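You operate a simulated robot arm through the tools that you are given. There is no shell and no other tool.

Carry out the task below with a simulated two-armed robot. There is one attempt and no reset: what you move stays moved.

Task
Squeeze the air out of the teal bag and zip it shut.
Fine: bag on the blue board, lid down before the zip slider runs to its mark; the lid ends up, the bag flat. Where these are worked on the way, their far stop is far enough and under half their travel is too little: zip slider.

The check looks at the end state, three seconds after you hand in, the way a careful person would. Anything else that was tipped, shoved, dropped, spilled or broken makes it a failure. Lids that push on must go on centred and level and be pressed home; caps that screw on are set level and turned clockwise until they are tight.

Robot
Two 7-joint arms with fingered hands on one trunk that stands fixed in place. Base frame: the origin is at the foot of the trunk, x ahead of it, y to its left, z up; the work surface is at about z = 940. Lengths are in mm, angles in degrees, forces in N, time in s.
The left shoulder is at [33, 184, 1271], the right one opposite. With the tool pointing down near the work surface each hand reaches from about 100 to 800 mm from the base axis, measured 20 degrees to its own side. Payload 4 kg a hand.
Tool frame (each hand has its own): the origin (TCP) lies between the finger pads and is the grasp point; the fingertips stand 26 mm ahead of it; z points along the fingers, y is the line along which they close. The gripper opens to 132 mm; its body begins 73 mm behind the TCP. The gripper is a hand of 3 fingers: y runs from the thumb to the fingers, the wrist lies at [0, 0, -224] in the tool frame.
Orientation is told as [roll, pitch, yaw] about the base's x, y, z axes, in that order, counted from this pose: with the fingers straight down and closing along the base's y, the tool's x points along the base's -x, its y along +y and its z along -z.

Tools
- The arms move only by the tool drive_tool. It takes "left_deltas", "right_deltas" or both (then of equal length, played together; a hand with none holds still); each is a list that holds one entry, the list of rows, each a list of 6 numbers: the shift along the base's x, y, z in units of 40 mm (1.0 is 40 mm), then the turn, a rotation vector about the base's x, y, z in units of 6 degrees (1.0 is 6 degrees). In form: [[[dx, dy, dz, ax, ay, az], ...]]. A call has 1 to 20 rows; each row shifts and turns the commanded pose from where the row before left it. A call with a number of a shift or a turn outside -1 to 1 is refused whole. Rows are played at 5 a second. More than 50 mm and 8.6 degrees between two rows, and nothing of the call is played. Where a pose cannot be reached the arm comes as near as it can. A force on the tool above 60 N (or 10 N above the force at the start of the call, whichever is more), or a blocked arm, ends the call early, and 0.2 s more pass. In this call time passes only in rows, and 0.2 s behind the last. It gives the time, the measured TCP pose, the force on the tool (base axes), the opening and the grip force at its end, in the units of the frame above (readings bear some noise), with the torque about the TCP (base axes, N m) and any sound that the robot's microphone picked up.
- Cameras (640 x 400 px; columns grow to the right, rows downward): "scene" is now at [105.9, -59.3, 1516.8]; the picture's right is [-0.58, -0.81, 0.04], its down [-0.42, 0.26, -0.87] and it looks along [0.70, -0.52, -0.49] (base axes); focal length 326 px, centre (320, 200). "left" rides on the left gripper at [-62, 3, -92] in its tool frame; the picture's right is [-0.05, -1.00, 0.00], its down [0.83, -0.04, -0.56] and it looks along [0.55, -0.03, 0.83] (tool axes); focal length 230 px, centre (320, 200). "right" rides on the right gripper at [62, 3, -92] in its tool frame; the picture's right is [-0.05, 1.00, 0.00], its down [-0.83, -0.04, -0.56] and it looks along [-0.55, -0.03, 0.83] (tool axes); focal length 230 px, centre (320, 200). There is no depth. A picture from a camera that has moved, and an enlarged one, comes with that camera's place and axes in the base frame and with its lens. The place of the scene camera against the robot may be out by one fixed shift of up to 12 mm in any direction.
- camera(camera): a new picture of that camera. No time passes.
- slide_trunk(by): moves the trunk up (or, below 0, down) by that many mm; the arms and the scene camera ride with it, the base frame stays. It gives what a move gives, with no picture.
- finger_targets(finger1, finger2, thumb_bend, hand): sets how far each is bent, from 0 (flat) to 100 (curled in); at 30 the hand is open as for a grip, at 70 the pads meet at the TCP. One left out holds its place. A second passes; each finger stops where it meets its share of the squeeze, and holds until it gets a number again. It is the only way to open and close the hand. It gives what a move gives, with no picture; readings hold the bend of each and the force on the fingers (four entries, about 0 where the hand has none), thumb and palm.
- head_to(pan, tilt): turns the head with the scene camera to pan (to the left, within 86 degrees either way) and tilt (down, from -29 to 69), counted from straight ahead of the robot (the tilt from the chest, where the trunk bows). It gives what a move gives.
- zoom(camera, box): a new picture of the part [left, top, right, bottom] of that camera's present view, enlarged. No time passes.
- finish_job(): hands the job in; it is judged then, once.

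Places have to be worked out from the pictures, the camera data and where the tool is seen. Open the grippers and draw the arms clear of the work before you hand the job in, unless the task says otherwise.

The tools are called as name(argument=value, ...) on one line, values as JSON. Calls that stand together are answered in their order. drive_tool: Moves the arms, as the interface text tells. Its arguments: {"type":"object","properties":{"left_deltas":{"type":"array"},"right_deltas":{"type":"array"}},"required":[]} The other tools are called the same way: slide_trunk (by) moves the trunk up or down; finger_targets (finger1, finger2, thumb_bend, hand) moves the fingers one by one; head_to (pan, tilt) turns the head that bears the scene camera; camera (camera) takes a picture; zoom (camera, box) takes an enlarged picture of a part of a camera's view; finish_job () hands the job in.

At the start:

```text
time: 0.0
left_tcp_pos: [412.6, -32.4, 1297.4]
left_orientation: [0.0, 0.0, 0.0]
left_wrist_force: [0.4, 0.3, 0.5]
left_moment: [0.03, -0.03, 0.02]
left_gripper_width: 132.1
left_finger_force: 0.1
left_shape: jaw
left_bend: [30.0, 30.0, 30.0]
left_finger forces: [0.0, 0.0, 0.0, 0.0, 0.0, 0.1]
right_tcp_pos: [316.7, -450.7, 1366.1]
right_orientation: [0.0, 0.0, 0.0]
right_wrist_force: [0.2, 0.5, 0.0]
right_moment: [0.0, 0.02, 0.02]
right_gripper_width: 131.9
right_finger_force: 0.0
right_shape: jaw
right_bend: [30.0, 30.0, 30.0]
right_finger forces: [0.0, 0.0, 0.0, 0.0, 0.0, 0.0]
trunk travel left (down, up): [-300.0, 162.0]
head pan, tilt (commanded): [-35.6, 26.0]
```

scene: 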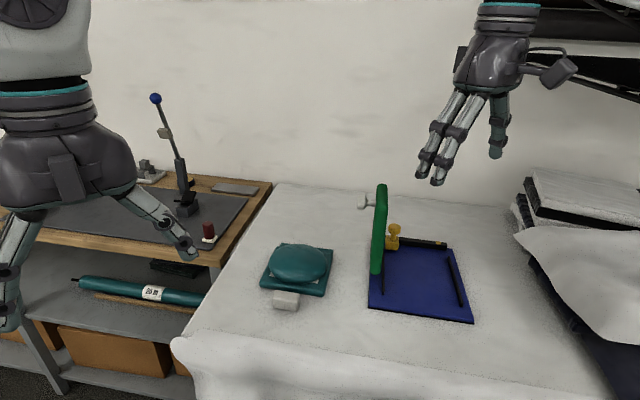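
right: 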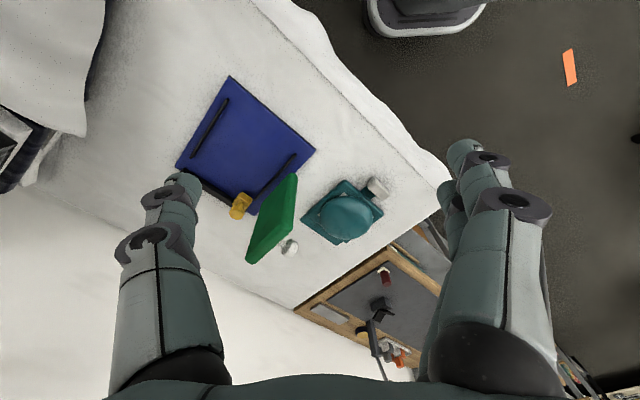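
left: 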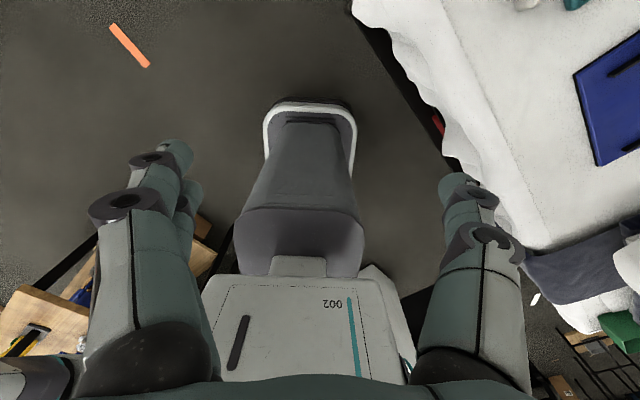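

The pictures show a blue board with a green lid standing on its edge, a yellow slider, and a teal bag to its right. I zoom in to see the details before moving anything.

zoom(camera="scene", box=[340, 170, 500, 330])

zoom(camera="scene", box=[230, 210, 370, 330])

zoom(camera="right", box=[160, 60, 400, 280])

```text
2.50 times, centred on (420, 250) of scene
camera zoom: at [105.9, -59.3, 1516.8], right [-0.58, -0.81, 0.04], down [-0.42, 0.26, -0.87], along [0.7, -0.52, -0.49], focal length 814 px, centre (70, 75)
```

zoom: 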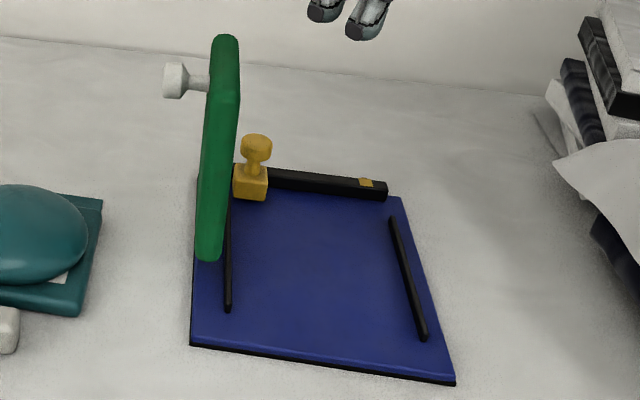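

```text
3.33 times, centred on (300, 270) of scene
camera zoom: at [105.9, -59.3, 1516.8], right [-0.58, -0.81, 0.04], down [-0.42, 0.26, -0.87], along [0.7, -0.52, -0.49], focal length 1085 px, centre (387, -33)
```

zoom: 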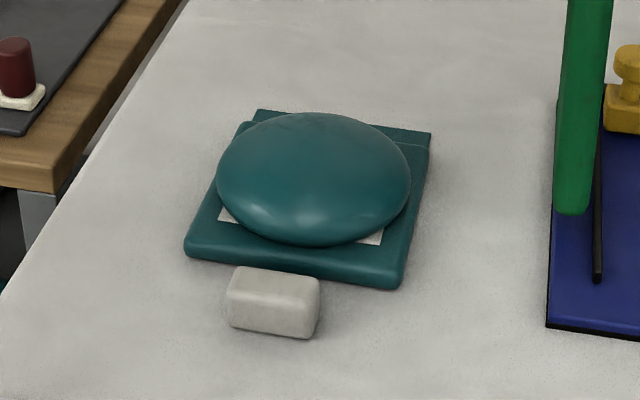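

```text
1.82 times, centred on (280, 170) of right
camera zoom: at [253.4, -447.0, 1458.8], right [0.05, 1.0, 0.0], down [0.83, -0.04, 0.56], along [0.55, -0.03, -0.83], focal length 418 px, centre (393, 254)
```

zoom: 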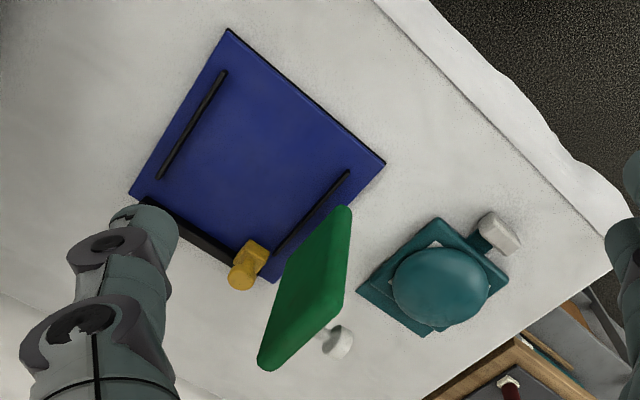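

The board and bag are both turned about 45° to the base. The board spans roughly (450,-469), (292,-627), (479,-814) and (641,-651), and the bag is centred near (651,-408) with a grey grip block near (568,-320). I turn the head toward the work for a better view.

head_to(pan=-46, tilt=36)

```text
time: 0.7
left_tcp_pos: [413.0, -33.6, 1298.2]
left_orientation: [0.0, 0.0, 0.0]
left_wrist_force: [-0.6, -0.6, 0.4]
left_moment: [0.01, -0.03, 0.05]
left_gripper_width: 132.0
left_finger_force: 0.1
left_shape: jaw
left_bend: [30.0, 30.0, 30.0]
left_finger forces: [0.0, 0.0, 0.0, 0.0, 0.0, 0.1]
right_tcp_pos: [315.8, -449.4, 1366.9]
right_orientation: [0.1, -0.1, 0.0]
right_wrist_force: [-0.4, 0.2, 0.3]
right_moment: [-0.01, -0.01, 0.02]
right_gripper_width: 131.8
right_finger_force: 0.1
right_shape: jaw
right_bend: [30.0, 30.0, 30.0]
right_finger forces: [0.0, 0.0, 0.0, 0.0, 0.0, 0.0]
trunk travel left (down, up): [-300.0, 162.0]
head pan, tilt (commanded): [-46.0, 36.0]
```

The head has turned, so I take a new scene picture with the work nearer the centre.

camera(camera="scene")

zoom(camera="scene", box=[300, 100, 460, 200])

```text
taken
camera scene: at [91.0, -68.8, 1502.2], right [-0.72, -0.7, 0.05], down [-0.46, 0.42, -0.78], along [0.52, -0.58, -0.62], focal length 326 px, centre (320, 200)
```

scene: 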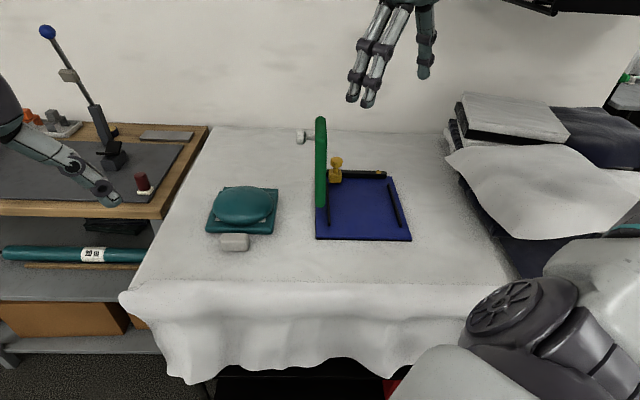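

```text
4.00 times, centred on (380, 150) of scene
camera zoom: at [91.0, -68.8, 1502.2], right [-0.72, -0.7, 0.05], down [-0.46, 0.42, -0.78], along [0.52, -0.58, -0.62], focal length 1302 px, centre (80, 400)
```

zoom: 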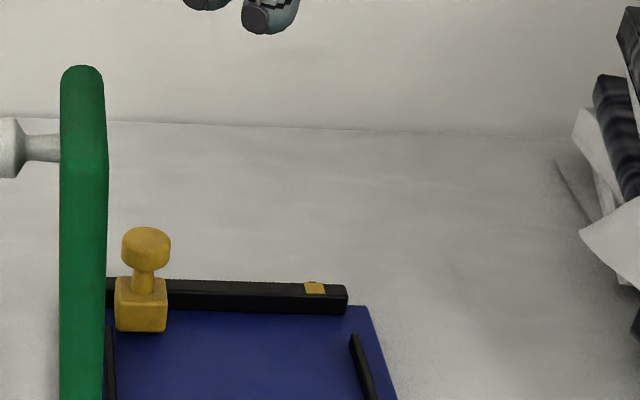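

The lid stands upright at the board's left edge with its grey knob on the outer side. The slider sits at the left end of its rail, and the orange mark is at the right end. I move the right hand above the bag's grip block, turned −45°, for a close view.

drive_tool(right_deltas=[[[0.8, 0.37, -0.2, 0, 0, -0.94], [0.8, 0.37, -0.2, 0, 0, -0.94], [0.8, 0.37, -0.3, 0, 0, -0.94], [0.8, 0.37, -0.4, 0, 0, -0.94], [0.8, 0.37, -0.4, 0, 0, -0.94], [0.8, 0.37, -0.4, 0, 0, -0.94], [0.8, 0.37, -0.4, 0, 0, -0.94], [0.8, 0.37, -0.4, 0, 0, -0.92]]])

camera(camera="right")

camera(camera="scene")

```text
time: 2.5
left_tcp_pos: [415.6, -32.0, 1296.0]
left_orientation: [0.1, 0.2, 0.1]
left_wrist_force: [0.3, -0.6, 0.0]
left_moment: [-0.02, 0.03, 0.0]
left_gripper_width: 131.9
left_finger_force: 0.0
left_shape: jaw
left_bend: [30.0, 30.0, 30.0]
left_finger forces: [0.0, 0.0, 0.0, 0.1, 0.0, 0.0]
right_tcp_pos: [574.3, -331.1, 1254.4]
right_orientation: [-0.2, 0.0, -45.1]
right_wrist_force: [0.1, -1.2, 0.1]
right_moment: [-0.03, 0.02, -0.01]
right_gripper_width: 131.9
right_finger_force: 0.0
right_shape: jaw
right_bend: [30.0, 30.0, 30.0]
right_finger forces: [0.0, 0.0, 0.1, 0.0, 0.0, 0.0]
trunk travel left (down, up): [-300.0, 162.0]
head pan, tilt (commanded): [-46.0, 36.0]
```

```text
taken
camera right: at [532.4, -285.3, 1348.2], right [0.74, 0.67, 0.0], down [0.56, -0.62, 0.55], along [0.37, -0.41, -0.83], focal length 230 px, centre (320, 200)
```

right: 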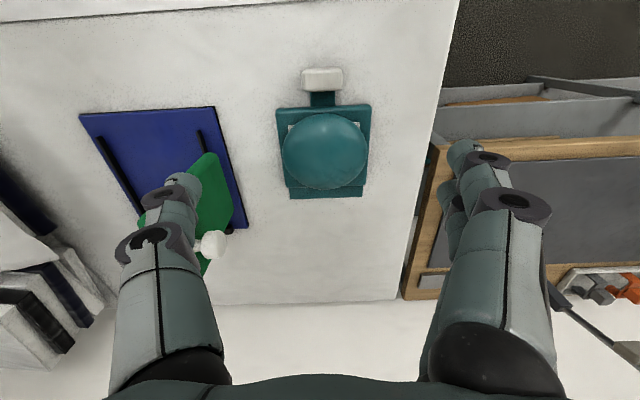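

```text
taken
camera scene: at [93.5, -68.5, 1501.9], right [-0.72, -0.69, 0.05], down [-0.46, 0.42, -0.78], along [0.52, -0.58, -0.63], focal length 326 px, centre (320, 200)
```

scene: 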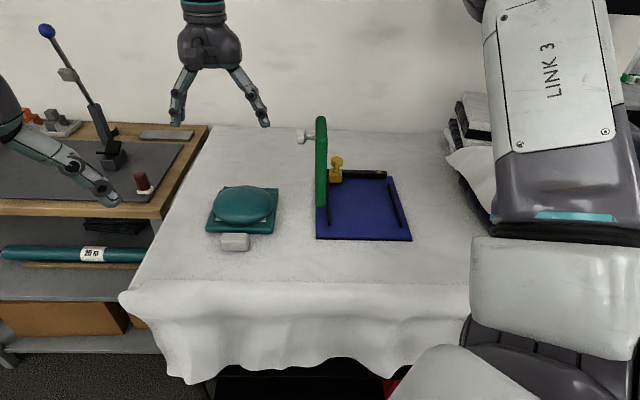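

The close view shows the bag square and the grey block joined by a strap at its near edge. I zoom in to measure it.

zoom(camera="right", box=[250, 50, 400, 210])

zoom(camera="right", box=[60, 90, 260, 290])

zoom(camera="scene", box=[190, 110, 430, 260])

```text
2.50 times, centred on (325, 130) of right
camera zoom: at [532.4, -285.3, 1348.2], right [0.74, 0.67, 0.0], down [0.56, -0.62, 0.55], along [0.37, -0.41, -0.83], focal length 575 px, centre (308, 375)
```

zoom: 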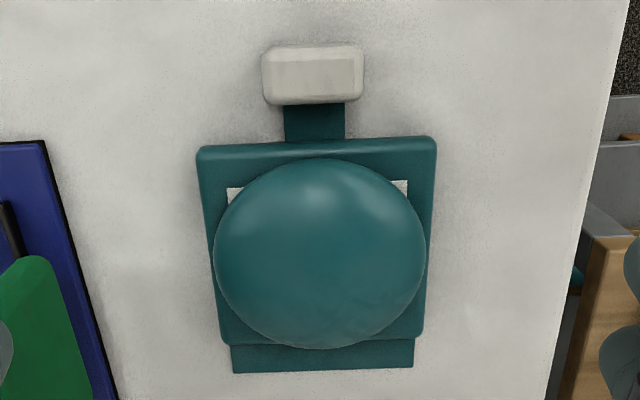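

```text
2.00 times, centred on (160, 190) of right
camera zoom: at [532.4, -285.3, 1348.2], right [0.74, 0.67, 0.0], down [0.56, -0.62, 0.55], along [0.37, -0.41, -0.83], focal length 460 px, centre (640, 220)
```

zoom: 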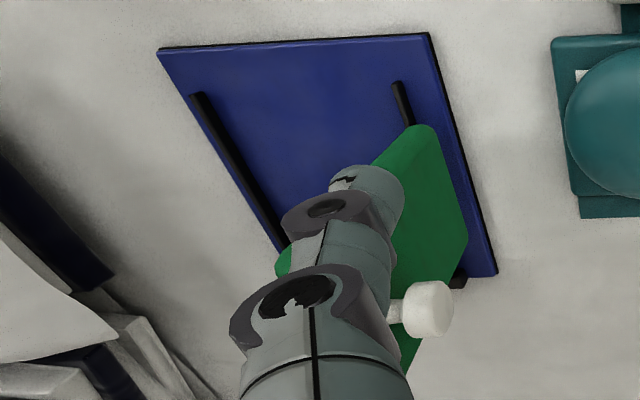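

```text
2.67 times, centred on (310, 185) of scene
camera zoom: at [93.5, -68.5, 1501.9], right [-0.72, -0.69, 0.05], down [-0.46, 0.42, -0.78], along [0.52, -0.58, -0.63], focal length 868 px, centre (347, 240)
```

zoom: 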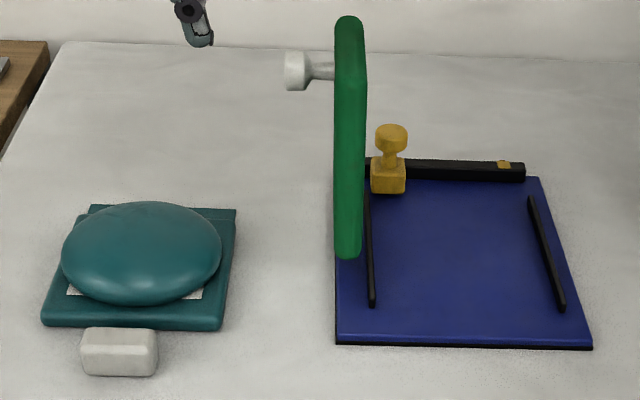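

From the right camera, along the board's own axes, the block is about 30×60 mm. The bag body is about 160 mm wide and must fit between bars roughly 172 mm apart. I move the hand over the near side of the board to measure the rail, slider and lid.

drive_tool(right_deltas=[[[-0.75, -0.575, 0.14, 0, 0, 0], [-0.75, -0.575, 0.14, 0, 0, 0], [-0.75, -0.575, 0.14, 0, 0, 0], [-0.75, -0.575, 0.14, 0, 0, 0], [-0.75, -0.575, 0.14, 0, 0, 0], [-0.75, -0.575, 0.14, 0, 0, 0], [-0.75, -0.575, 0.14, 0, 0, 0], [-0.75, -0.575, 0.14, 0, 0, 0]]])

camera(camera="right")

zoom(camera="right", box=[190, 60, 450, 280])

```text
time: 4.3
left_tcp_pos: [410.2, -33.7, 1298.5]
left_orientation: [0.0, -0.1, 0.1]
left_wrist_force: [-1.2, -0.3, -0.1]
left_moment: [0.01, -0.03, -0.02]
left_gripper_width: 132.0
left_finger_force: 0.0
left_shape: jaw
left_bend: [30.0, 30.0, 30.0]
left_finger forces: [0.1, 0.0, 0.0, 0.0, 0.1, 0.0]
right_tcp_pos: [332.1, -515.8, 1298.7]
right_orientation: [0.0, 0.0, -45.0]
right_wrist_force: [-0.4, -0.1, -0.2]
right_moment: [-0.02, 0.0, 0.02]
right_gripper_width: 131.8
right_finger_force: 0.1
right_shape: jaw
right_bend: [30.0, 30.0, 30.0]
right_finger forces: [0.1, 0.0, 0.1, 0.1, 0.0, 0.0]
trunk travel left (down, up): [-300.0, 162.0]
head pan, tilt (commanded): [-46.0, 36.0]
```

```text
taken
camera right: at [290.6, -471.0, 1390.4], right [0.74, 0.67, 0.0], down [0.56, -0.62, 0.56], along [0.37, -0.41, -0.83], focal length 230 px, centre (320, 200)
```

right: 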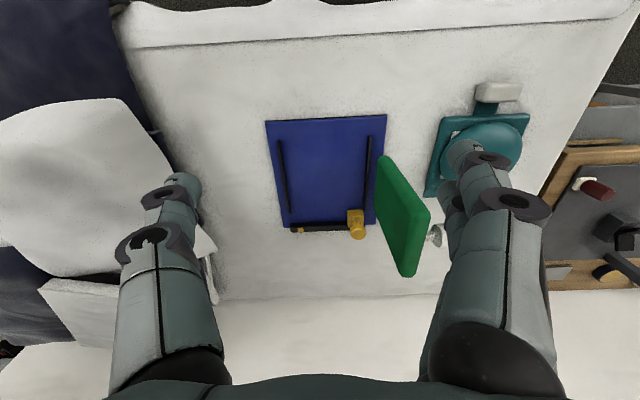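

```text
1.82 times, centred on (320, 170) of right
camera zoom: at [290.6, -471.0, 1390.4], right [0.74, 0.67, 0.0], down [0.56, -0.62, 0.56], along [0.37, -0.41, -0.83], focal length 418 px, centre (320, 254)
```

zoom: 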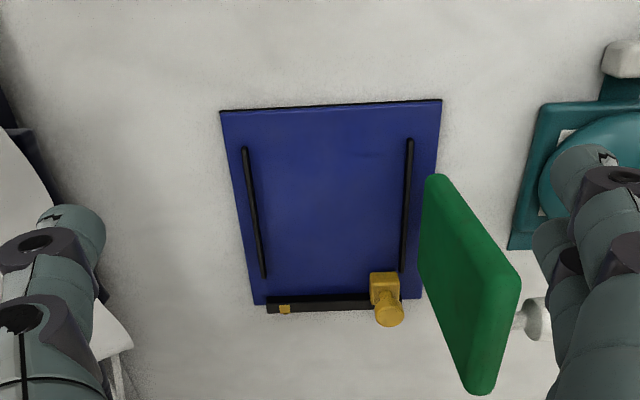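

The board is fully visible from here. I zoom in tighter on the rail, slider and lid base.

zoom(camera="right", box=[260, 150, 388, 246])

zoom(camera="right", box=[340, 100, 460, 290])

zoom(camera="scene", box=[290, 105, 420, 255])

```text
4.17 times, centred on (324, 198) of right
camera zoom: at [290.6, -471.0, 1390.4], right [0.74, 0.67, 0.0], down [0.56, -0.62, 0.56], along [0.37, -0.41, -0.83], focal length 959 px, centre (303, 208)
```

zoom: 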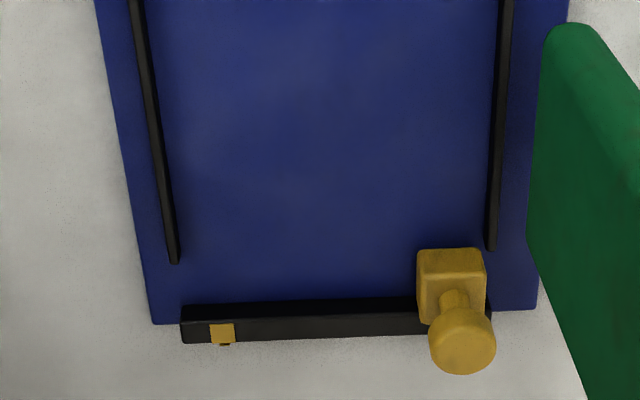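

```text
2.11 times, centred on (400, 195) of right
camera zoom: at [290.6, -471.0, 1390.4], right [0.74, 0.67, 0.0], down [0.56, -0.62, 0.56], along [0.37, -0.41, -0.83], focal length 484 px, centre (152, 210)
```

zoom: 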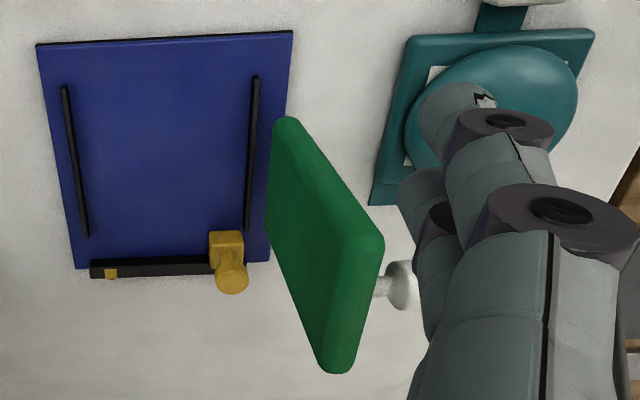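

```text
2.67 times, centred on (355, 180) of scene
camera zoom: at [89.1, -69.3, 1502.3], right [-0.72, -0.69, 0.05], down [-0.46, 0.42, -0.78], along [0.52, -0.58, -0.62], focal length 868 px, centre (227, 253)
```

zoom: 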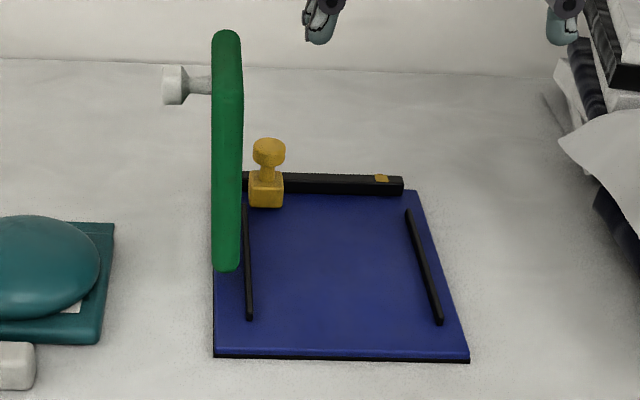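

I now place the board at u 649–909 and v −237 to −9 along its own axes. The bars are at v −216 and −40, the rail at u 894–909, and the slider at v −62 with its mark at v −193. Next I measure the grip block's height with a tight zoom.

zoom(camera="scene", box=[200, 180, 290, 260])

zoom(camera="right", box=[420, 70, 540, 200])

```text
5.00 times, centred on (245, 220) of scene
camera zoom: at [89.1, -69.3, 1502.3], right [-0.72, -0.69, 0.05], down [-0.46, 0.42, -0.78], along [0.52, -0.58, -0.62], focal length 1628 px, centre (695, 100)
```

zoom: 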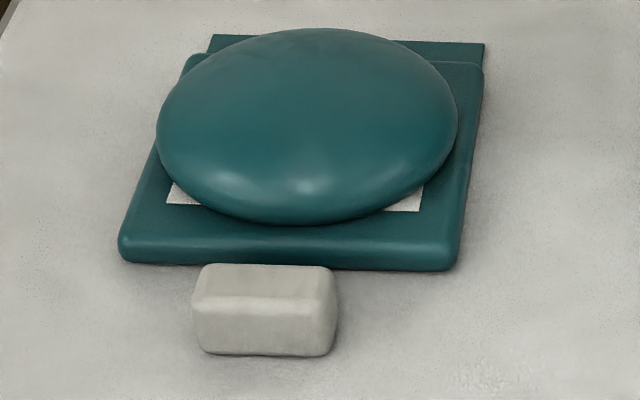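

```text
3.08 times, centred on (480, 135) of right
camera zoom: at [290.6, -471.0, 1390.4], right [0.74, 0.67, 0.0], down [0.56, -0.62, 0.56], along [0.37, -0.41, -0.83], focal length 708 px, centre (-172, 400)
```

zoom: 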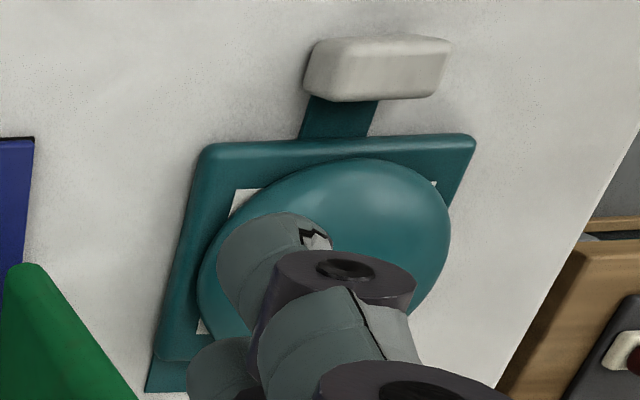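

The block is about 31 mm tall with its top near z = 971, centred near (562, -313). I move above it and lower to z ≈ 1100 to check the alignment.

drive_tool(right_deltas=[[[0.718, 0.632, -0.62, 0, 0, 0], [0.718, 0.632, -0.62, 0, 0, 0], [0.718, 0.632, -0.62, 0, 0, 0], [0.718, 0.632, -0.62, 0, 0, 0], [0.718, 0.632, -0.62, 0, 0, 0], [0.718, 0.632, -0.62, 0, 0, 0], [0.718, 0.632, -0.62, 0, 0, 0], [0.718, 0.632, -0.62, 0, 0, 0]]])

camera(camera="right")

camera(camera="scene")

```text
time: 6.1
left_tcp_pos: [414.5, -33.6, 1297.6]
left_orientation: [0.0, 0.1, -0.1]
left_wrist_force: [-0.2, 0.9, -0.8]
left_moment: [-0.02, 0.02, 0.02]
left_gripper_width: 131.8
left_finger_force: 0.0
left_shape: jaw
left_bend: [30.0, 30.0, 30.0]
left_finger forces: [0.0, 0.1, 0.0, 0.0, 0.0, 0.0]
right_tcp_pos: [566.4, -315.2, 1100.2]
right_orientation: [-0.2, 0.0, -45.0]
right_wrist_force: [0.7, -0.3, -0.2]
right_moment: [0.01, -0.02, -0.03]
right_gripper_width: 132.0
right_finger_force: 0.0
right_shape: jaw
right_bend: [30.0, 30.0, 30.0]
right_finger forces: [0.0, 0.0, 0.1, 0.0, 0.0, 0.1]
trunk travel left (down, up): [-300.0, 162.0]
head pan, tilt (commanded): [-46.0, 36.0]
```

```text
taken
camera right: at [525.1, -268.5, 1191.9], right [0.74, 0.67, 0.0], down [0.56, -0.62, 0.55], along [0.37, -0.41, -0.83], focal length 230 px, centre (320, 200)
```

right: 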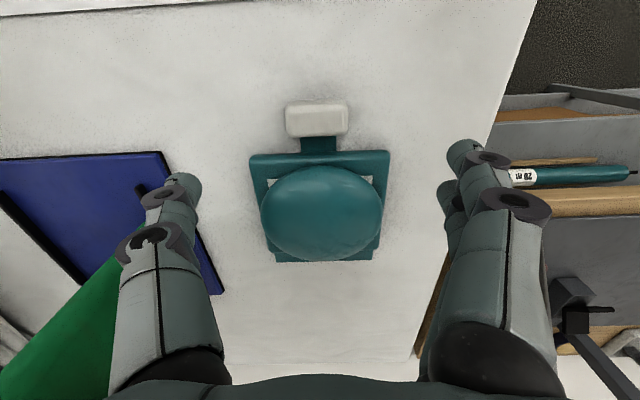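

```text
taken
camera scene: at [93.2, -68.7, 1501.9], right [-0.72, -0.69, 0.05], down [-0.46, 0.42, -0.78], along [0.52, -0.58, -0.63], focal length 326 px, centre (320, 200)
```

scene: 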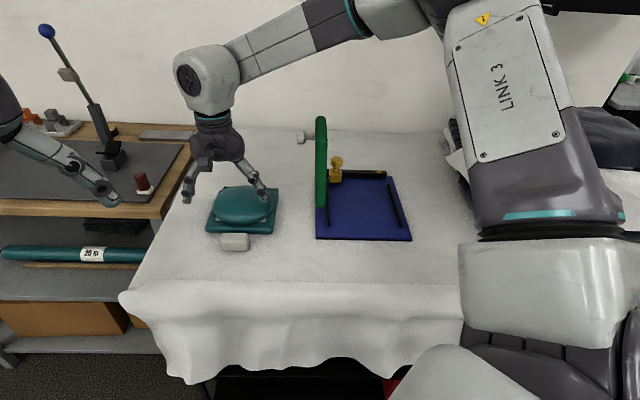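

From this view the block sits about 5 mm nearer and 3 mm to the right of the TCP line. I correct for that and lower to z ≈ 1005, then check again before the last part.

drive_tool(right_deltas=[[[-0.13, 0.035, -0.8, 0, 0, 0], [0, 0, -0.8, 0, 0, 0], [0, 0, -0.8, 0, 0, 0]]])

camera(camera="right")

zoom(camera="scene", box=[160, 130, 320, 260])

```text
time: 6.9
left_tcp_pos: [412.2, -33.8, 1297.3]
left_orientation: [0.1, 0.0, 0.0]
left_wrist_force: [0.1, -0.1, 0.2]
left_moment: [0.02, 0.01, -0.02]
left_gripper_width: 132.0
left_finger_force: 0.0
left_shape: jaw
left_bend: [30.0, 30.0, 30.0]
left_finger forces: [0.1, 0.0, 0.0, 0.0, 0.0, 0.0]
right_tcp_pos: [555.4, -310.6, 1006.9]
right_orientation: [-0.1, 0.0, -45.0]
right_wrist_force: [0.1, -1.1, 0.9]
right_moment: [-0.01, 0.02, -0.01]
right_gripper_width: 131.6
right_finger_force: 0.0
right_shape: jaw
right_bend: [30.0, 30.0, 30.0]
right_finger forces: [0.0, 0.0, 0.0, 0.0, 0.0, 0.0]
trunk travel left (down, up): [-300.0, 162.0]
head pan, tilt (commanded): [-46.0, 36.0]
```

```text
taken
camera right: at [514.3, -264.1, 1098.9], right [0.74, 0.67, 0.0], down [0.56, -0.62, 0.56], along [0.37, -0.41, -0.83], focal length 230 px, centre (320, 200)
```

right: 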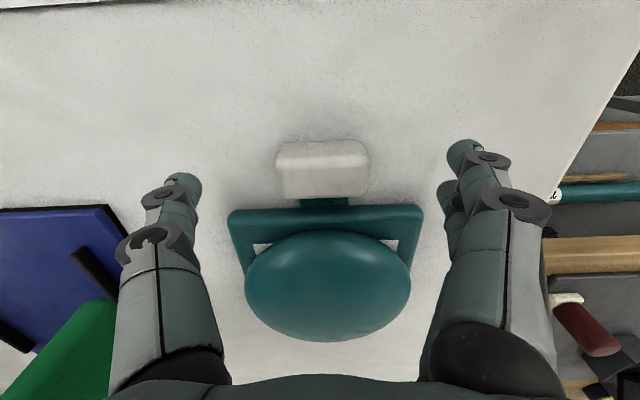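

```text
3.08 times, centred on (240, 195) of scene
camera zoom: at [91.3, -69.1, 1502.1], right [-0.72, -0.69, 0.05], down [-0.46, 0.42, -0.78], along [0.52, -0.58, -0.63], focal length 1002 px, centre (566, 215)
```

zoom: 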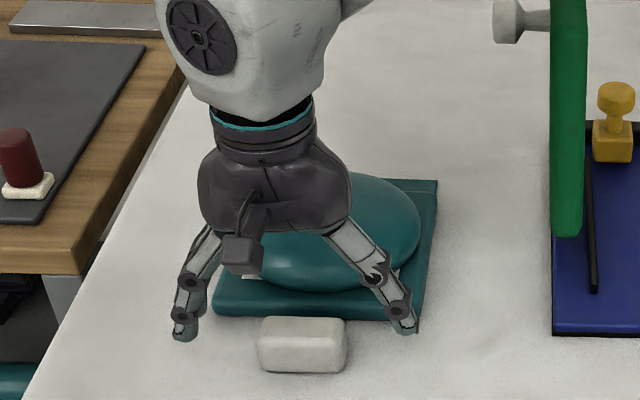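

The fingers straddle the block cleanly. I zoom in on the block to check its fore-and-aft position against the fingers before the last descent.

zoom(camera="right", box=[240, 120, 400, 220])

zoom(camera="right", box=[420, 120, 580, 240])

```text
4.00 times, centred on (320, 170) of right
camera zoom: at [514.3, -264.1, 1098.9], right [0.74, 0.67, 0.0], down [0.56, -0.62, 0.56], along [0.37, -0.41, -0.83], focal length 920 px, centre (320, 320)
```

zoom: 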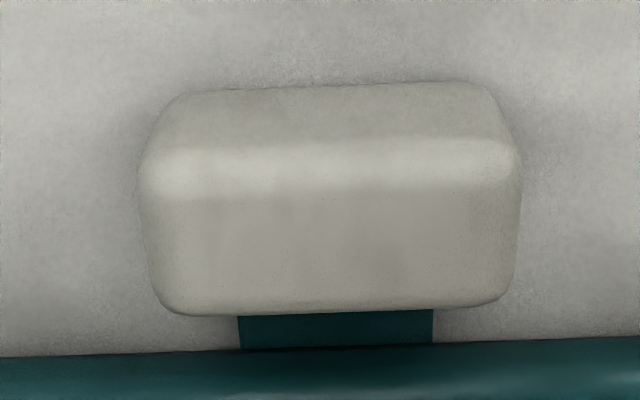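

```text
3.33 times, centred on (500, 180) of right
camera zoom: at [514.3, -264.1, 1098.9], right [0.74, 0.67, 0.0], down [0.56, -0.62, 0.56], along [0.37, -0.41, -0.83], focal length 767 px, centre (-280, 267)
```

zoom: 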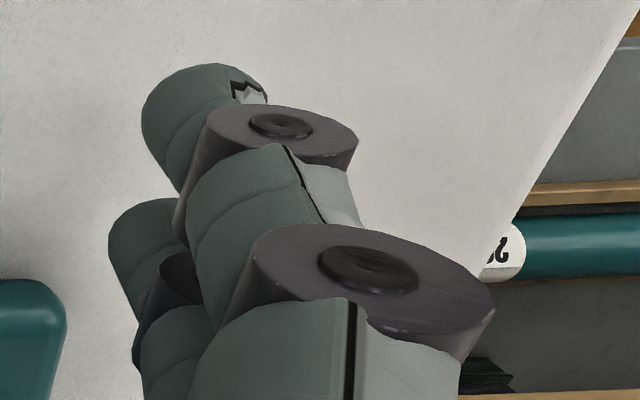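

The block is centred about 5 mm ahead of the TCP, with its top at z ≈ 970, and the two fingers sit about ±11 mm either side, so they fit its 30 mm ends. I shift and go down to z ≈ 972.

drive_tool(right_deltas=[[[0.105, -0.07, -0.4, 0, 0, 0], [0, 0, -0.41, 0, 0, 0], [0, 0, 0, 0, 0, 0]]])

camera(camera="right")

zoom(camera="scene", box=[160, 130, 320, 260])

```text
time: 7.7
left_tcp_pos: [412.3, -32.2, 1299.0]
left_orientation: [0.0, 0.0, 0.0]
left_wrist_force: [0.5, -0.4, 0.7]
left_moment: [-0.02, -0.01, -0.01]
left_gripper_width: 132.0
left_finger_force: 0.0
left_shape: jaw
left_bend: [30.0, 30.0, 30.0]
left_finger forces: [0.2, 0.0, 0.1, 0.0, 0.1, 0.0]
right_tcp_pos: [562.5, -313.6, 974.5]
right_orientation: [0.0, -0.1, -45.0]
right_wrist_force: [-0.3, 0.4, 0.3]
right_moment: [0.02, 0.0, 0.01]
right_gripper_width: 131.9
right_finger_force: 0.0
right_shape: jaw
right_bend: [30.0, 30.0, 30.0]
right_finger forces: [0.1, 0.1, 0.0, 0.2, 0.0, 0.0]
trunk travel left (down, up): [-300.0, 162.0]
head pan, tilt (commanded): [-46.0, 36.0]
```

```text
taken
camera right: at [519.9, -266.3, 1067.4], right [0.74, 0.67, 0.0], down [0.56, -0.62, 0.56], along [0.37, -0.41, -0.83], focal length 230 px, centre (320, 200)
```

right: 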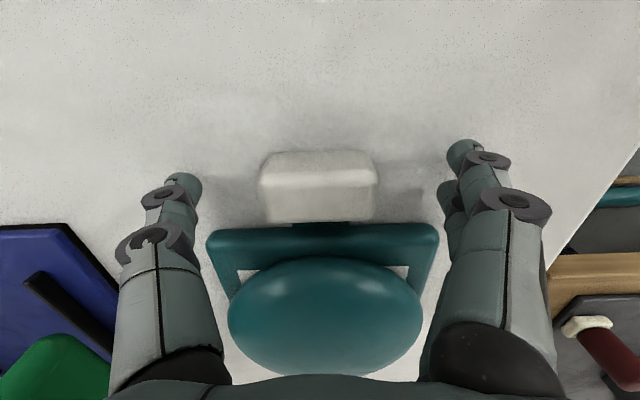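

```text
3.08 times, centred on (240, 195) of scene
camera zoom: at [90.4, -68.4, 1502.2], right [-0.72, -0.69, 0.05], down [-0.46, 0.42, -0.78], along [0.52, -0.58, -0.62], focal length 1002 px, centre (566, 215)
```

zoom: 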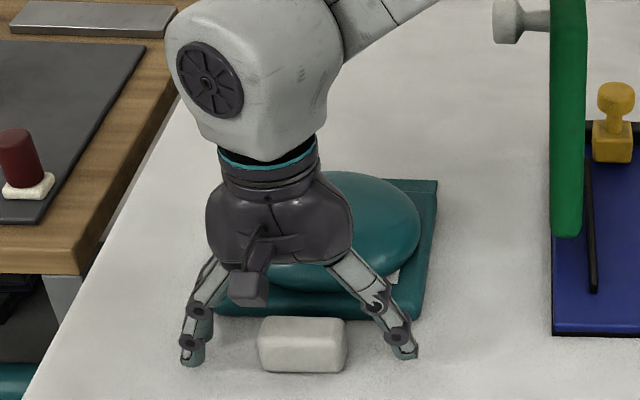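

The block is now centred between the thumb and fingers to about 1 mm, and the tips are just above the table. I close the right hand on it.

finger_targets(hand="right", finger1=75, finger2=75, thumb_bend=75)

camera(camera="right")

zoom(camera="scene", box=[160, 130, 320, 260])

```text
time: 8.7
left_tcp_pos: [412.8, -33.5, 1297.5]
left_orientation: [0.0, -0.1, 0.0]
left_wrist_force: [-0.6, 1.2, -0.2]
left_moment: [-0.01, -0.02, -0.01]
left_gripper_width: 131.9
left_finger_force: 0.2
left_shape: jaw
left_bend: [30.0, 30.0, 30.0]
left_finger forces: [0.1, 0.0, 0.0, 0.0, 0.0, 0.0]
right_tcp_pos: [562.1, -313.2, 974.1]
right_orientation: [-0.1, -0.1, -45.0]
right_wrist_force: [0.0, -1.1, 0.5]
right_moment: [0.04, -0.09, -0.05]
right_gripper_width: 56.9
right_finger_force: 25.7
right_shape: fingers
right_bend: [53.0, 53.0, 61.0]
right_finger forces: [12.9, 12.9, 0.0, 0.1, 26.2, 0.0]
trunk travel left (down, up): [-300.0, 162.0]
head pan, tilt (commanded): [-46.0, 36.0]
```

```text
taken
camera right: at [520.3, -266.7, 1067.2], right [0.74, 0.67, 0.0], down [0.56, -0.62, 0.56], along [0.37, -0.41, -0.83], focal length 230 px, centre (320, 200)
```

right: 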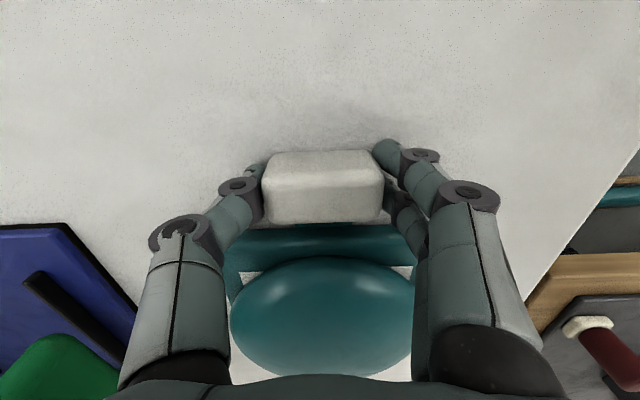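

```text
3.08 times, centred on (240, 195) of scene
camera zoom: at [91.0, -68.8, 1502.1], right [-0.72, -0.69, 0.05], down [-0.46, 0.42, -0.78], along [0.52, -0.58, -0.63], focal length 1002 px, centre (566, 215)
```

zoom: 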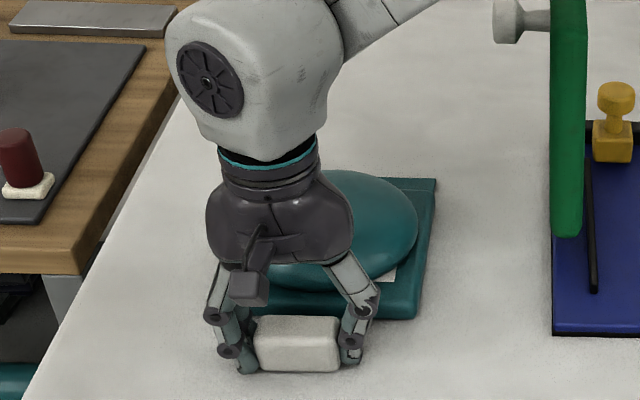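

The grip holds at about 26 N across the block's ends. I lift slowly by about 30 mm and look at how the bag hangs.

drive_tool(right_deltas=[[[0, 0, 0.2, 0, 0, 0], [0, 0, 0.2, 0, 0, 0], [0, 0, 0.2, 0, 0, 0], [0, 0, 0.2, 0, 0, 0]]])

camera(camera="right")

zoom(camera="scene", box=[160, 130, 320, 260])

```text
time: 9.7
left_tcp_pos: [413.2, -32.5, 1297.3]
left_orientation: [0.0, 0.0, 0.0]
left_wrist_force: [-0.3, -0.9, 0.3]
left_moment: [-0.01, 0.03, 0.01]
left_gripper_width: 131.8
left_finger_force: 0.0
left_shape: jaw
left_bend: [30.0, 30.0, 30.0]
left_finger forces: [0.0, 0.0, 0.0, 0.0, 0.0, 0.0]
right_tcp_pos: [560.1, -315.1, 1007.2]
right_orientation: [0.0, 0.1, -45.1]
right_wrist_force: [0.7, 0.2, -1.4]
right_moment: [0.1, 0.09, 0.02]
right_gripper_width: 56.7
right_finger_force: 25.5
right_shape: fingers
right_bend: [53.0, 52.0, 61.0]
right_finger forces: [13.1, 12.4, 0.0, 0.0, 25.5, 0.0]
trunk travel left (down, up): [-300.0, 162.0]
head pan, tilt (commanded): [-46.0, 36.0]
```

```text
taken
camera right: at [518.4, -268.3, 1099.9], right [0.74, 0.67, 0.0], down [0.56, -0.62, 0.55], along [0.37, -0.41, -0.83], focal length 230 px, centre (320, 200)
```

right: 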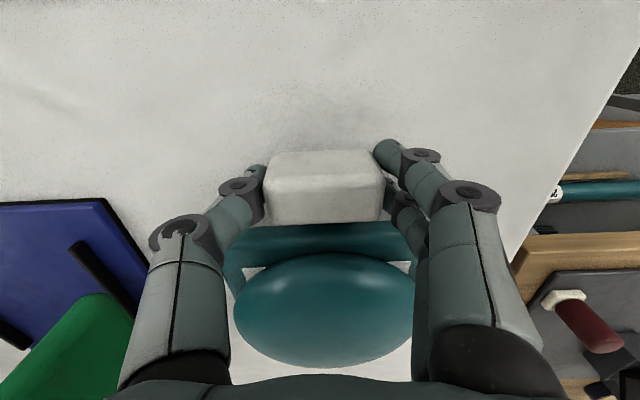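

```text
3.08 times, centred on (240, 195) of scene
camera zoom: at [91.0, -68.8, 1502.1], right [-0.72, -0.69, 0.05], down [-0.46, 0.42, -0.78], along [0.52, -0.58, -0.63], focal length 1002 px, centre (566, 215)
```

zoom: 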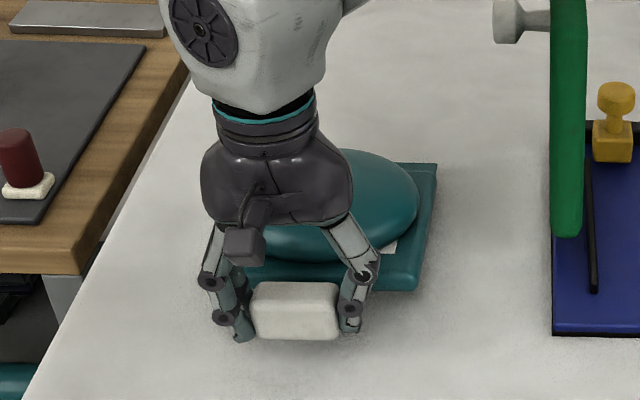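

The bag came up with the block nearly level, weighing about 1.4 N, and the far end hangs only slightly lower. I lift another 60 mm and move it back toward the robot so that it will pass in front of the lid.

drive_tool(right_deltas=[[[0, 0, 0.4, 0, 0, 0], [0, 0, 0.5, 0, 0, 0], [0, 0, 0.5, 0, 0, 0], [-0.3, 0.3, 0.1, 0, 0, 0], [-0.5, 0.5, 0, 0, 0, 0], [-0.5, 0.5, 0, 0, 0, 0], [-0.5, 0.5, 0, 0, 0, 0], [-0.5, 0.5, 0, 0, 0, 0], [-0.3, 0.3, 0, 0, 0, 0]]])

camera(camera="right")

camera(camera="scene")

```text
time: 11.7
left_tcp_pos: [411.7, -31.9, 1298.7]
left_orientation: [-0.1, 0.0, 0.0]
left_wrist_force: [-0.5, -0.1, 0.7]
left_moment: [0.0, 0.0, 0.02]
left_gripper_width: 131.7
left_finger_force: 0.1
left_shape: jaw
left_bend: [30.0, 30.0, 30.0]
left_finger forces: [0.1, 0.0, 0.1, 0.0, 0.0, 0.0]
right_tcp_pos: [456.7, -209.1, 1069.3]
right_orientation: [0.0, -0.1, -44.9]
right_wrist_force: [0.2, 0.0, -0.7]
right_moment: [0.07, 0.06, -0.01]
right_gripper_width: 56.6
right_finger_force: 25.4
right_shape: fingers
right_bend: [53.0, 52.0, 62.0]
right_finger forces: [13.0, 12.3, 0.0, 0.0, 25.4, 0.1]
trunk travel left (down, up): [-300.0, 162.0]
head pan, tilt (commanded): [-46.0, 36.0]
```

```text
taken
camera right: at [415.3, -163.2, 1161.5], right [0.74, 0.67, 0.0], down [0.56, -0.62, 0.56], along [0.37, -0.41, -0.83], focal length 230 px, centre (320, 200)
```

right: 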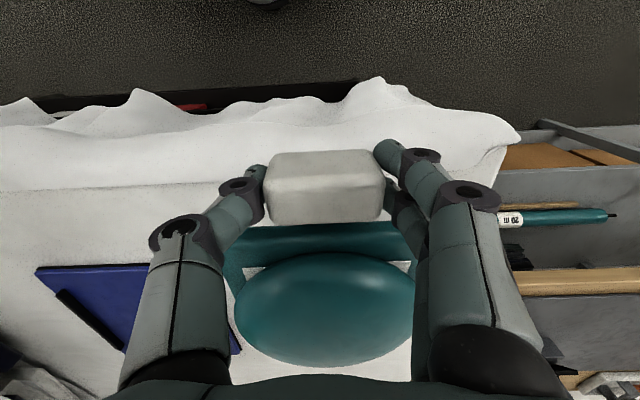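

```text
taken
camera scene: at [91.0, -68.6, 1502.1], right [-0.72, -0.69, 0.05], down [-0.46, 0.42, -0.78], along [0.52, -0.58, -0.62], focal length 326 px, centre (320, 200)
```

scene: 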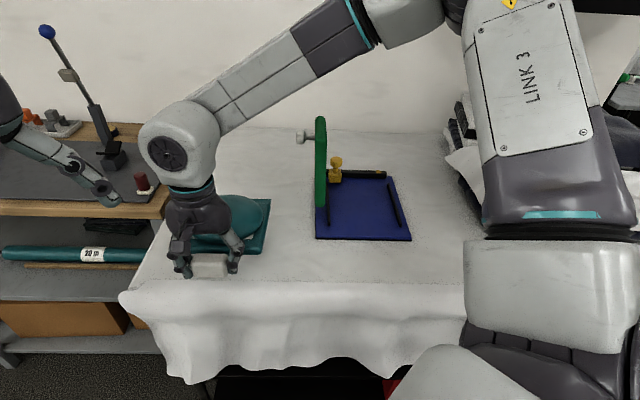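

The bag is held steady with its far end short of the lid's near edge. I now carry it sideways about 301 mm in front of the lid to line up with the gap between the bars.

drive_tool(right_deltas=[[[-0.3, -0.3, 0, 0, 0, 0], [-0.46, -0.46, 0, 0, 0, 0], [-0.46, -0.46, 0, 0, 0, 0], [-0.46, -0.46, 0, 0, 0, 0], [-0.46, -0.46, 0, 0, 0, 0], [-0.46, -0.46, 0, 0, 0, 0], [-0.46, -0.46, 0, 0, 0, 0], [-0.46, -0.46, 0, 0, 0, 0], [-0.46, -0.46, 0, 0, 0, 0], [-0.46, -0.46, 0, 0, 0, 0], [-0.46, -0.46, 0, 0, 0, 0], [-0.3, -0.3, 0, 0, 0, 0], [-0.12, -0.12, 0, 0, 0, 0], [0, 0, 0, 0, 0, 0]]])

camera(camera="right")

camera(camera="scene")

```text
time: 14.7
left_tcp_pos: [412.4, -33.0, 1298.4]
left_orientation: [-0.1, 0.0, 0.0]
left_wrist_force: [0.4, 0.6, -1.5]
left_moment: [0.0, 0.01, 0.02]
left_gripper_width: 132.0
left_finger_force: 0.0
left_shape: jaw
left_bend: [30.0, 30.0, 30.0]
left_finger forces: [0.1, 0.1, 0.0, 0.1, 0.0, 0.0]
right_tcp_pos: [242.5, -423.3, 1069.5]
right_orientation: [0.1, 0.1, -45.0]
right_wrist_force: [0.4, -0.3, -1.7]
right_moment: [0.09, 0.13, 0.01]
right_gripper_width: 56.6
right_finger_force: 24.7
right_shape: fingers
right_bend: [53.0, 52.0, 62.0]
right_finger forces: [13.0, 12.2, 0.0, 0.0, 25.5, 0.0]
trunk travel left (down, up): [-300.0, 162.0]
head pan, tilt (commanded): [-46.0, 36.0]
```

```text
taken
camera right: at [200.2, -377.2, 1160.2], right [0.74, 0.67, 0.0], down [0.56, -0.62, 0.55], along [0.37, -0.41, -0.83], focal length 230 px, centre (320, 200)
```

right: 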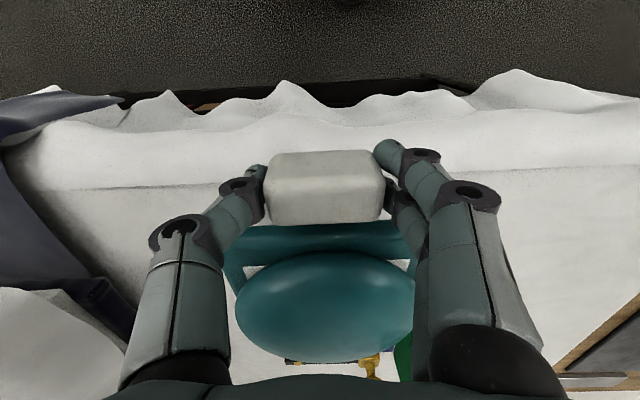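

```text
taken
camera scene: at [91.0, -68.9, 1502.1], right [-0.72, -0.69, 0.05], down [-0.46, 0.42, -0.78], along [0.52, -0.58, -0.63], focal length 326 px, centre (320, 200)
```

scene: 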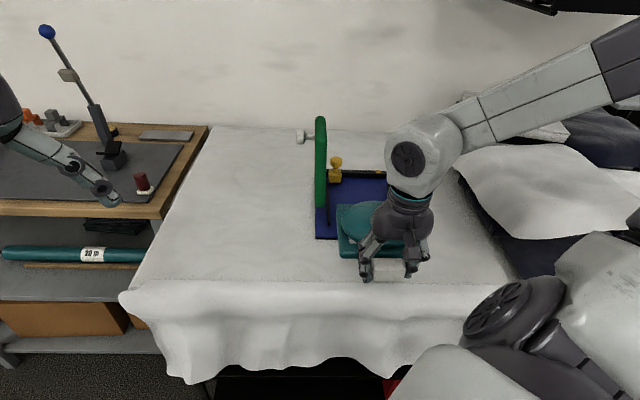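

The bag is now in front of the board, at about the middle between the bars. I move it forward over the board while lowering, stopping short of the slider, and then check the alignment.

drive_tool(right_deltas=[[[0.3, -0.3, 0, 0, 0, 0], [0.45, -0.45, -0.1, 0, 0, 0], [0.45, -0.45, -0.2, 0, 0, 0], [0.45, -0.45, -0.3, 0, 0, 0], [0.45, -0.45, -0.3, 0, 0, 0], [0.35, -0.35, -0.3, 0, 0, 0], [0.2, -0.2, -0.2, 0, 0, 0], [0, 0, 0, 0, 0, 0]]])

camera(camera="right")

zoom(camera="scene", box=[290, 105, 450, 265])

```text
time: 16.5
left_tcp_pos: [413.1, -32.5, 1298.2]
left_orientation: [-0.1, 0.1, -0.1]
left_wrist_force: [-0.3, -0.1, -1.0]
left_moment: [-0.02, 0.02, -0.01]
left_gripper_width: 132.1
left_finger_force: 0.1
left_shape: jaw
left_bend: [30.0, 30.0, 30.0]
left_finger forces: [0.1, 0.0, 0.0, 0.0, 0.0, 0.0]
right_tcp_pos: [350.8, -531.7, 1011.3]
right_orientation: [0.0, 0.0, -45.1]
right_wrist_force: [1.0, 0.6, -0.6]
right_moment: [0.09, 0.11, 0.0]
right_gripper_width: 56.7
right_finger_force: 25.1
right_shape: fingers
right_bend: [53.0, 52.0, 62.0]
right_finger forces: [13.1, 12.3, 0.0, 0.0, 25.5, 0.1]
trunk travel left (down, up): [-300.0, 162.0]
head pan, tilt (commanded): [-46.0, 36.0]
```

```text
taken
camera right: at [308.9, -484.3, 1103.7], right [0.74, 0.67, 0.0], down [0.56, -0.62, 0.56], along [0.37, -0.41, -0.83], focal length 230 px, centre (320, 200)
```

right: 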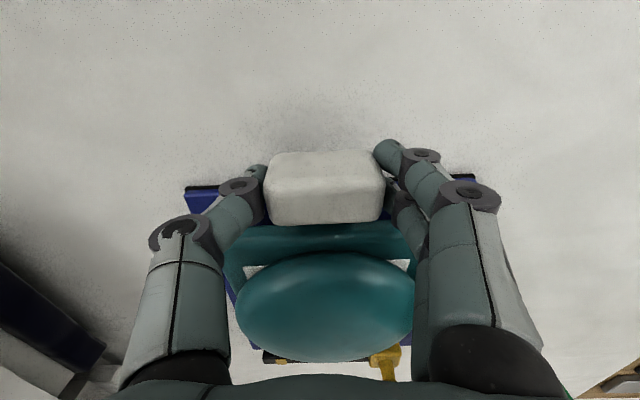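

```text
2.50 times, centred on (370, 185) of scene
camera zoom: at [90.7, -68.7, 1502.2], right [-0.72, -0.69, 0.05], down [-0.46, 0.42, -0.78], along [0.52, -0.58, -0.62], focal length 814 px, centre (195, 238)
```

zoom: 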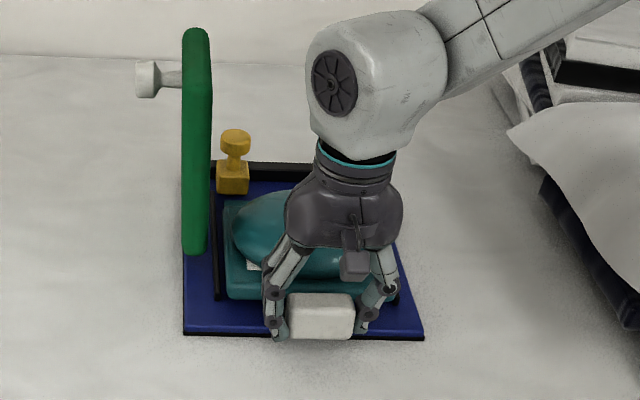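

The bag sits about 3.5 mm too far toward the lid; its left edge nearly touches the left bar. I shift it that much and lower it gradually between the bars.

drive_tool(right_deltas=[[[-0.062, -0.062, -0.05, 0, 0, 0], [0, 0, -0.1, 0, 0, 0], [0, 0, -0.1, 0, 0, 0], [0, 0, -0.1, 0, 0, 0], [0, 0, -0.1, 0, 0, 0]]])

zoom(camera="scene", box=[300, 150, 420, 260])

camera(camera="right")

```text
time: 17.7
left_tcp_pos: [412.4, -33.3, 1297.2]
left_orientation: [0.0, 0.0, 0.1]
left_wrist_force: [0.6, 0.0, 0.1]
left_moment: [0.0, -0.01, 0.04]
left_gripper_width: 132.0
left_finger_force: 0.0
left_shape: jaw
left_bend: [30.0, 30.0, 30.0]
left_finger forces: [0.0, 0.1, 0.1, 0.0, 0.1, 0.0]
right_tcp_pos: [346.7, -531.1, 993.8]
right_orientation: [0.1, 0.1, -45.0]
right_wrist_force: [-0.2, 0.2, -1.2]
right_moment: [0.01, -0.04, -0.04]
right_gripper_width: 56.6
right_finger_force: 25.4
right_shape: fingers
right_bend: [53.0, 52.0, 62.0]
right_finger forces: [12.8, 12.3, 0.1, 0.0, 25.5, 0.0]
trunk travel left (down, up): [-300.0, 162.0]
head pan, tilt (commanded): [-46.0, 36.0]
```

```text
3.64 times, centred on (360, 205) of scene
camera zoom: at [91.1, -68.9, 1502.1], right [-0.72, -0.69, 0.05], down [-0.46, 0.42, -0.78], along [0.52, -0.58, -0.63], focal length 1184 px, centre (174, 182)
```

zoom: 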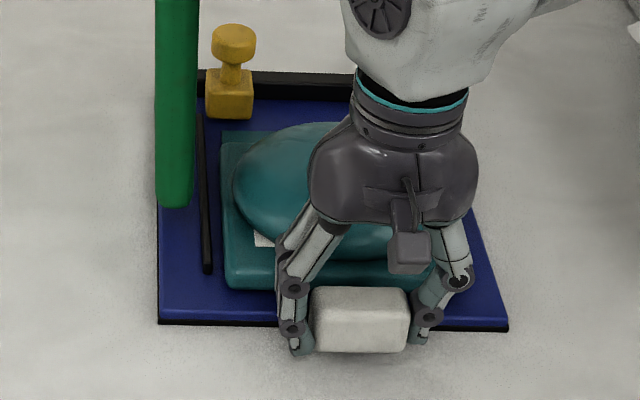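

```text
taken
camera right: at [305.1, -485.9, 1085.8], right [0.74, 0.67, 0.0], down [0.56, -0.62, 0.55], along [0.37, -0.41, -0.83], focal length 230 px, centre (320, 200)
```

right: 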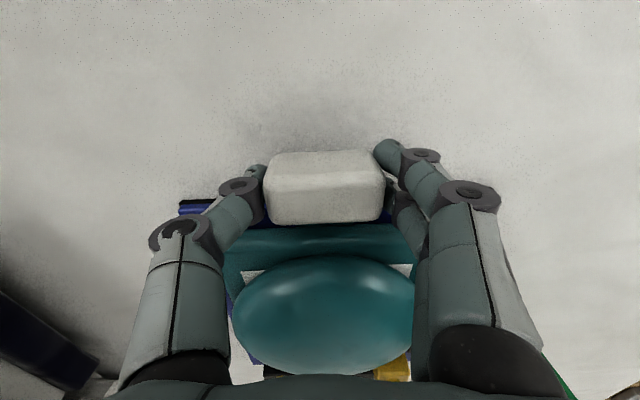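

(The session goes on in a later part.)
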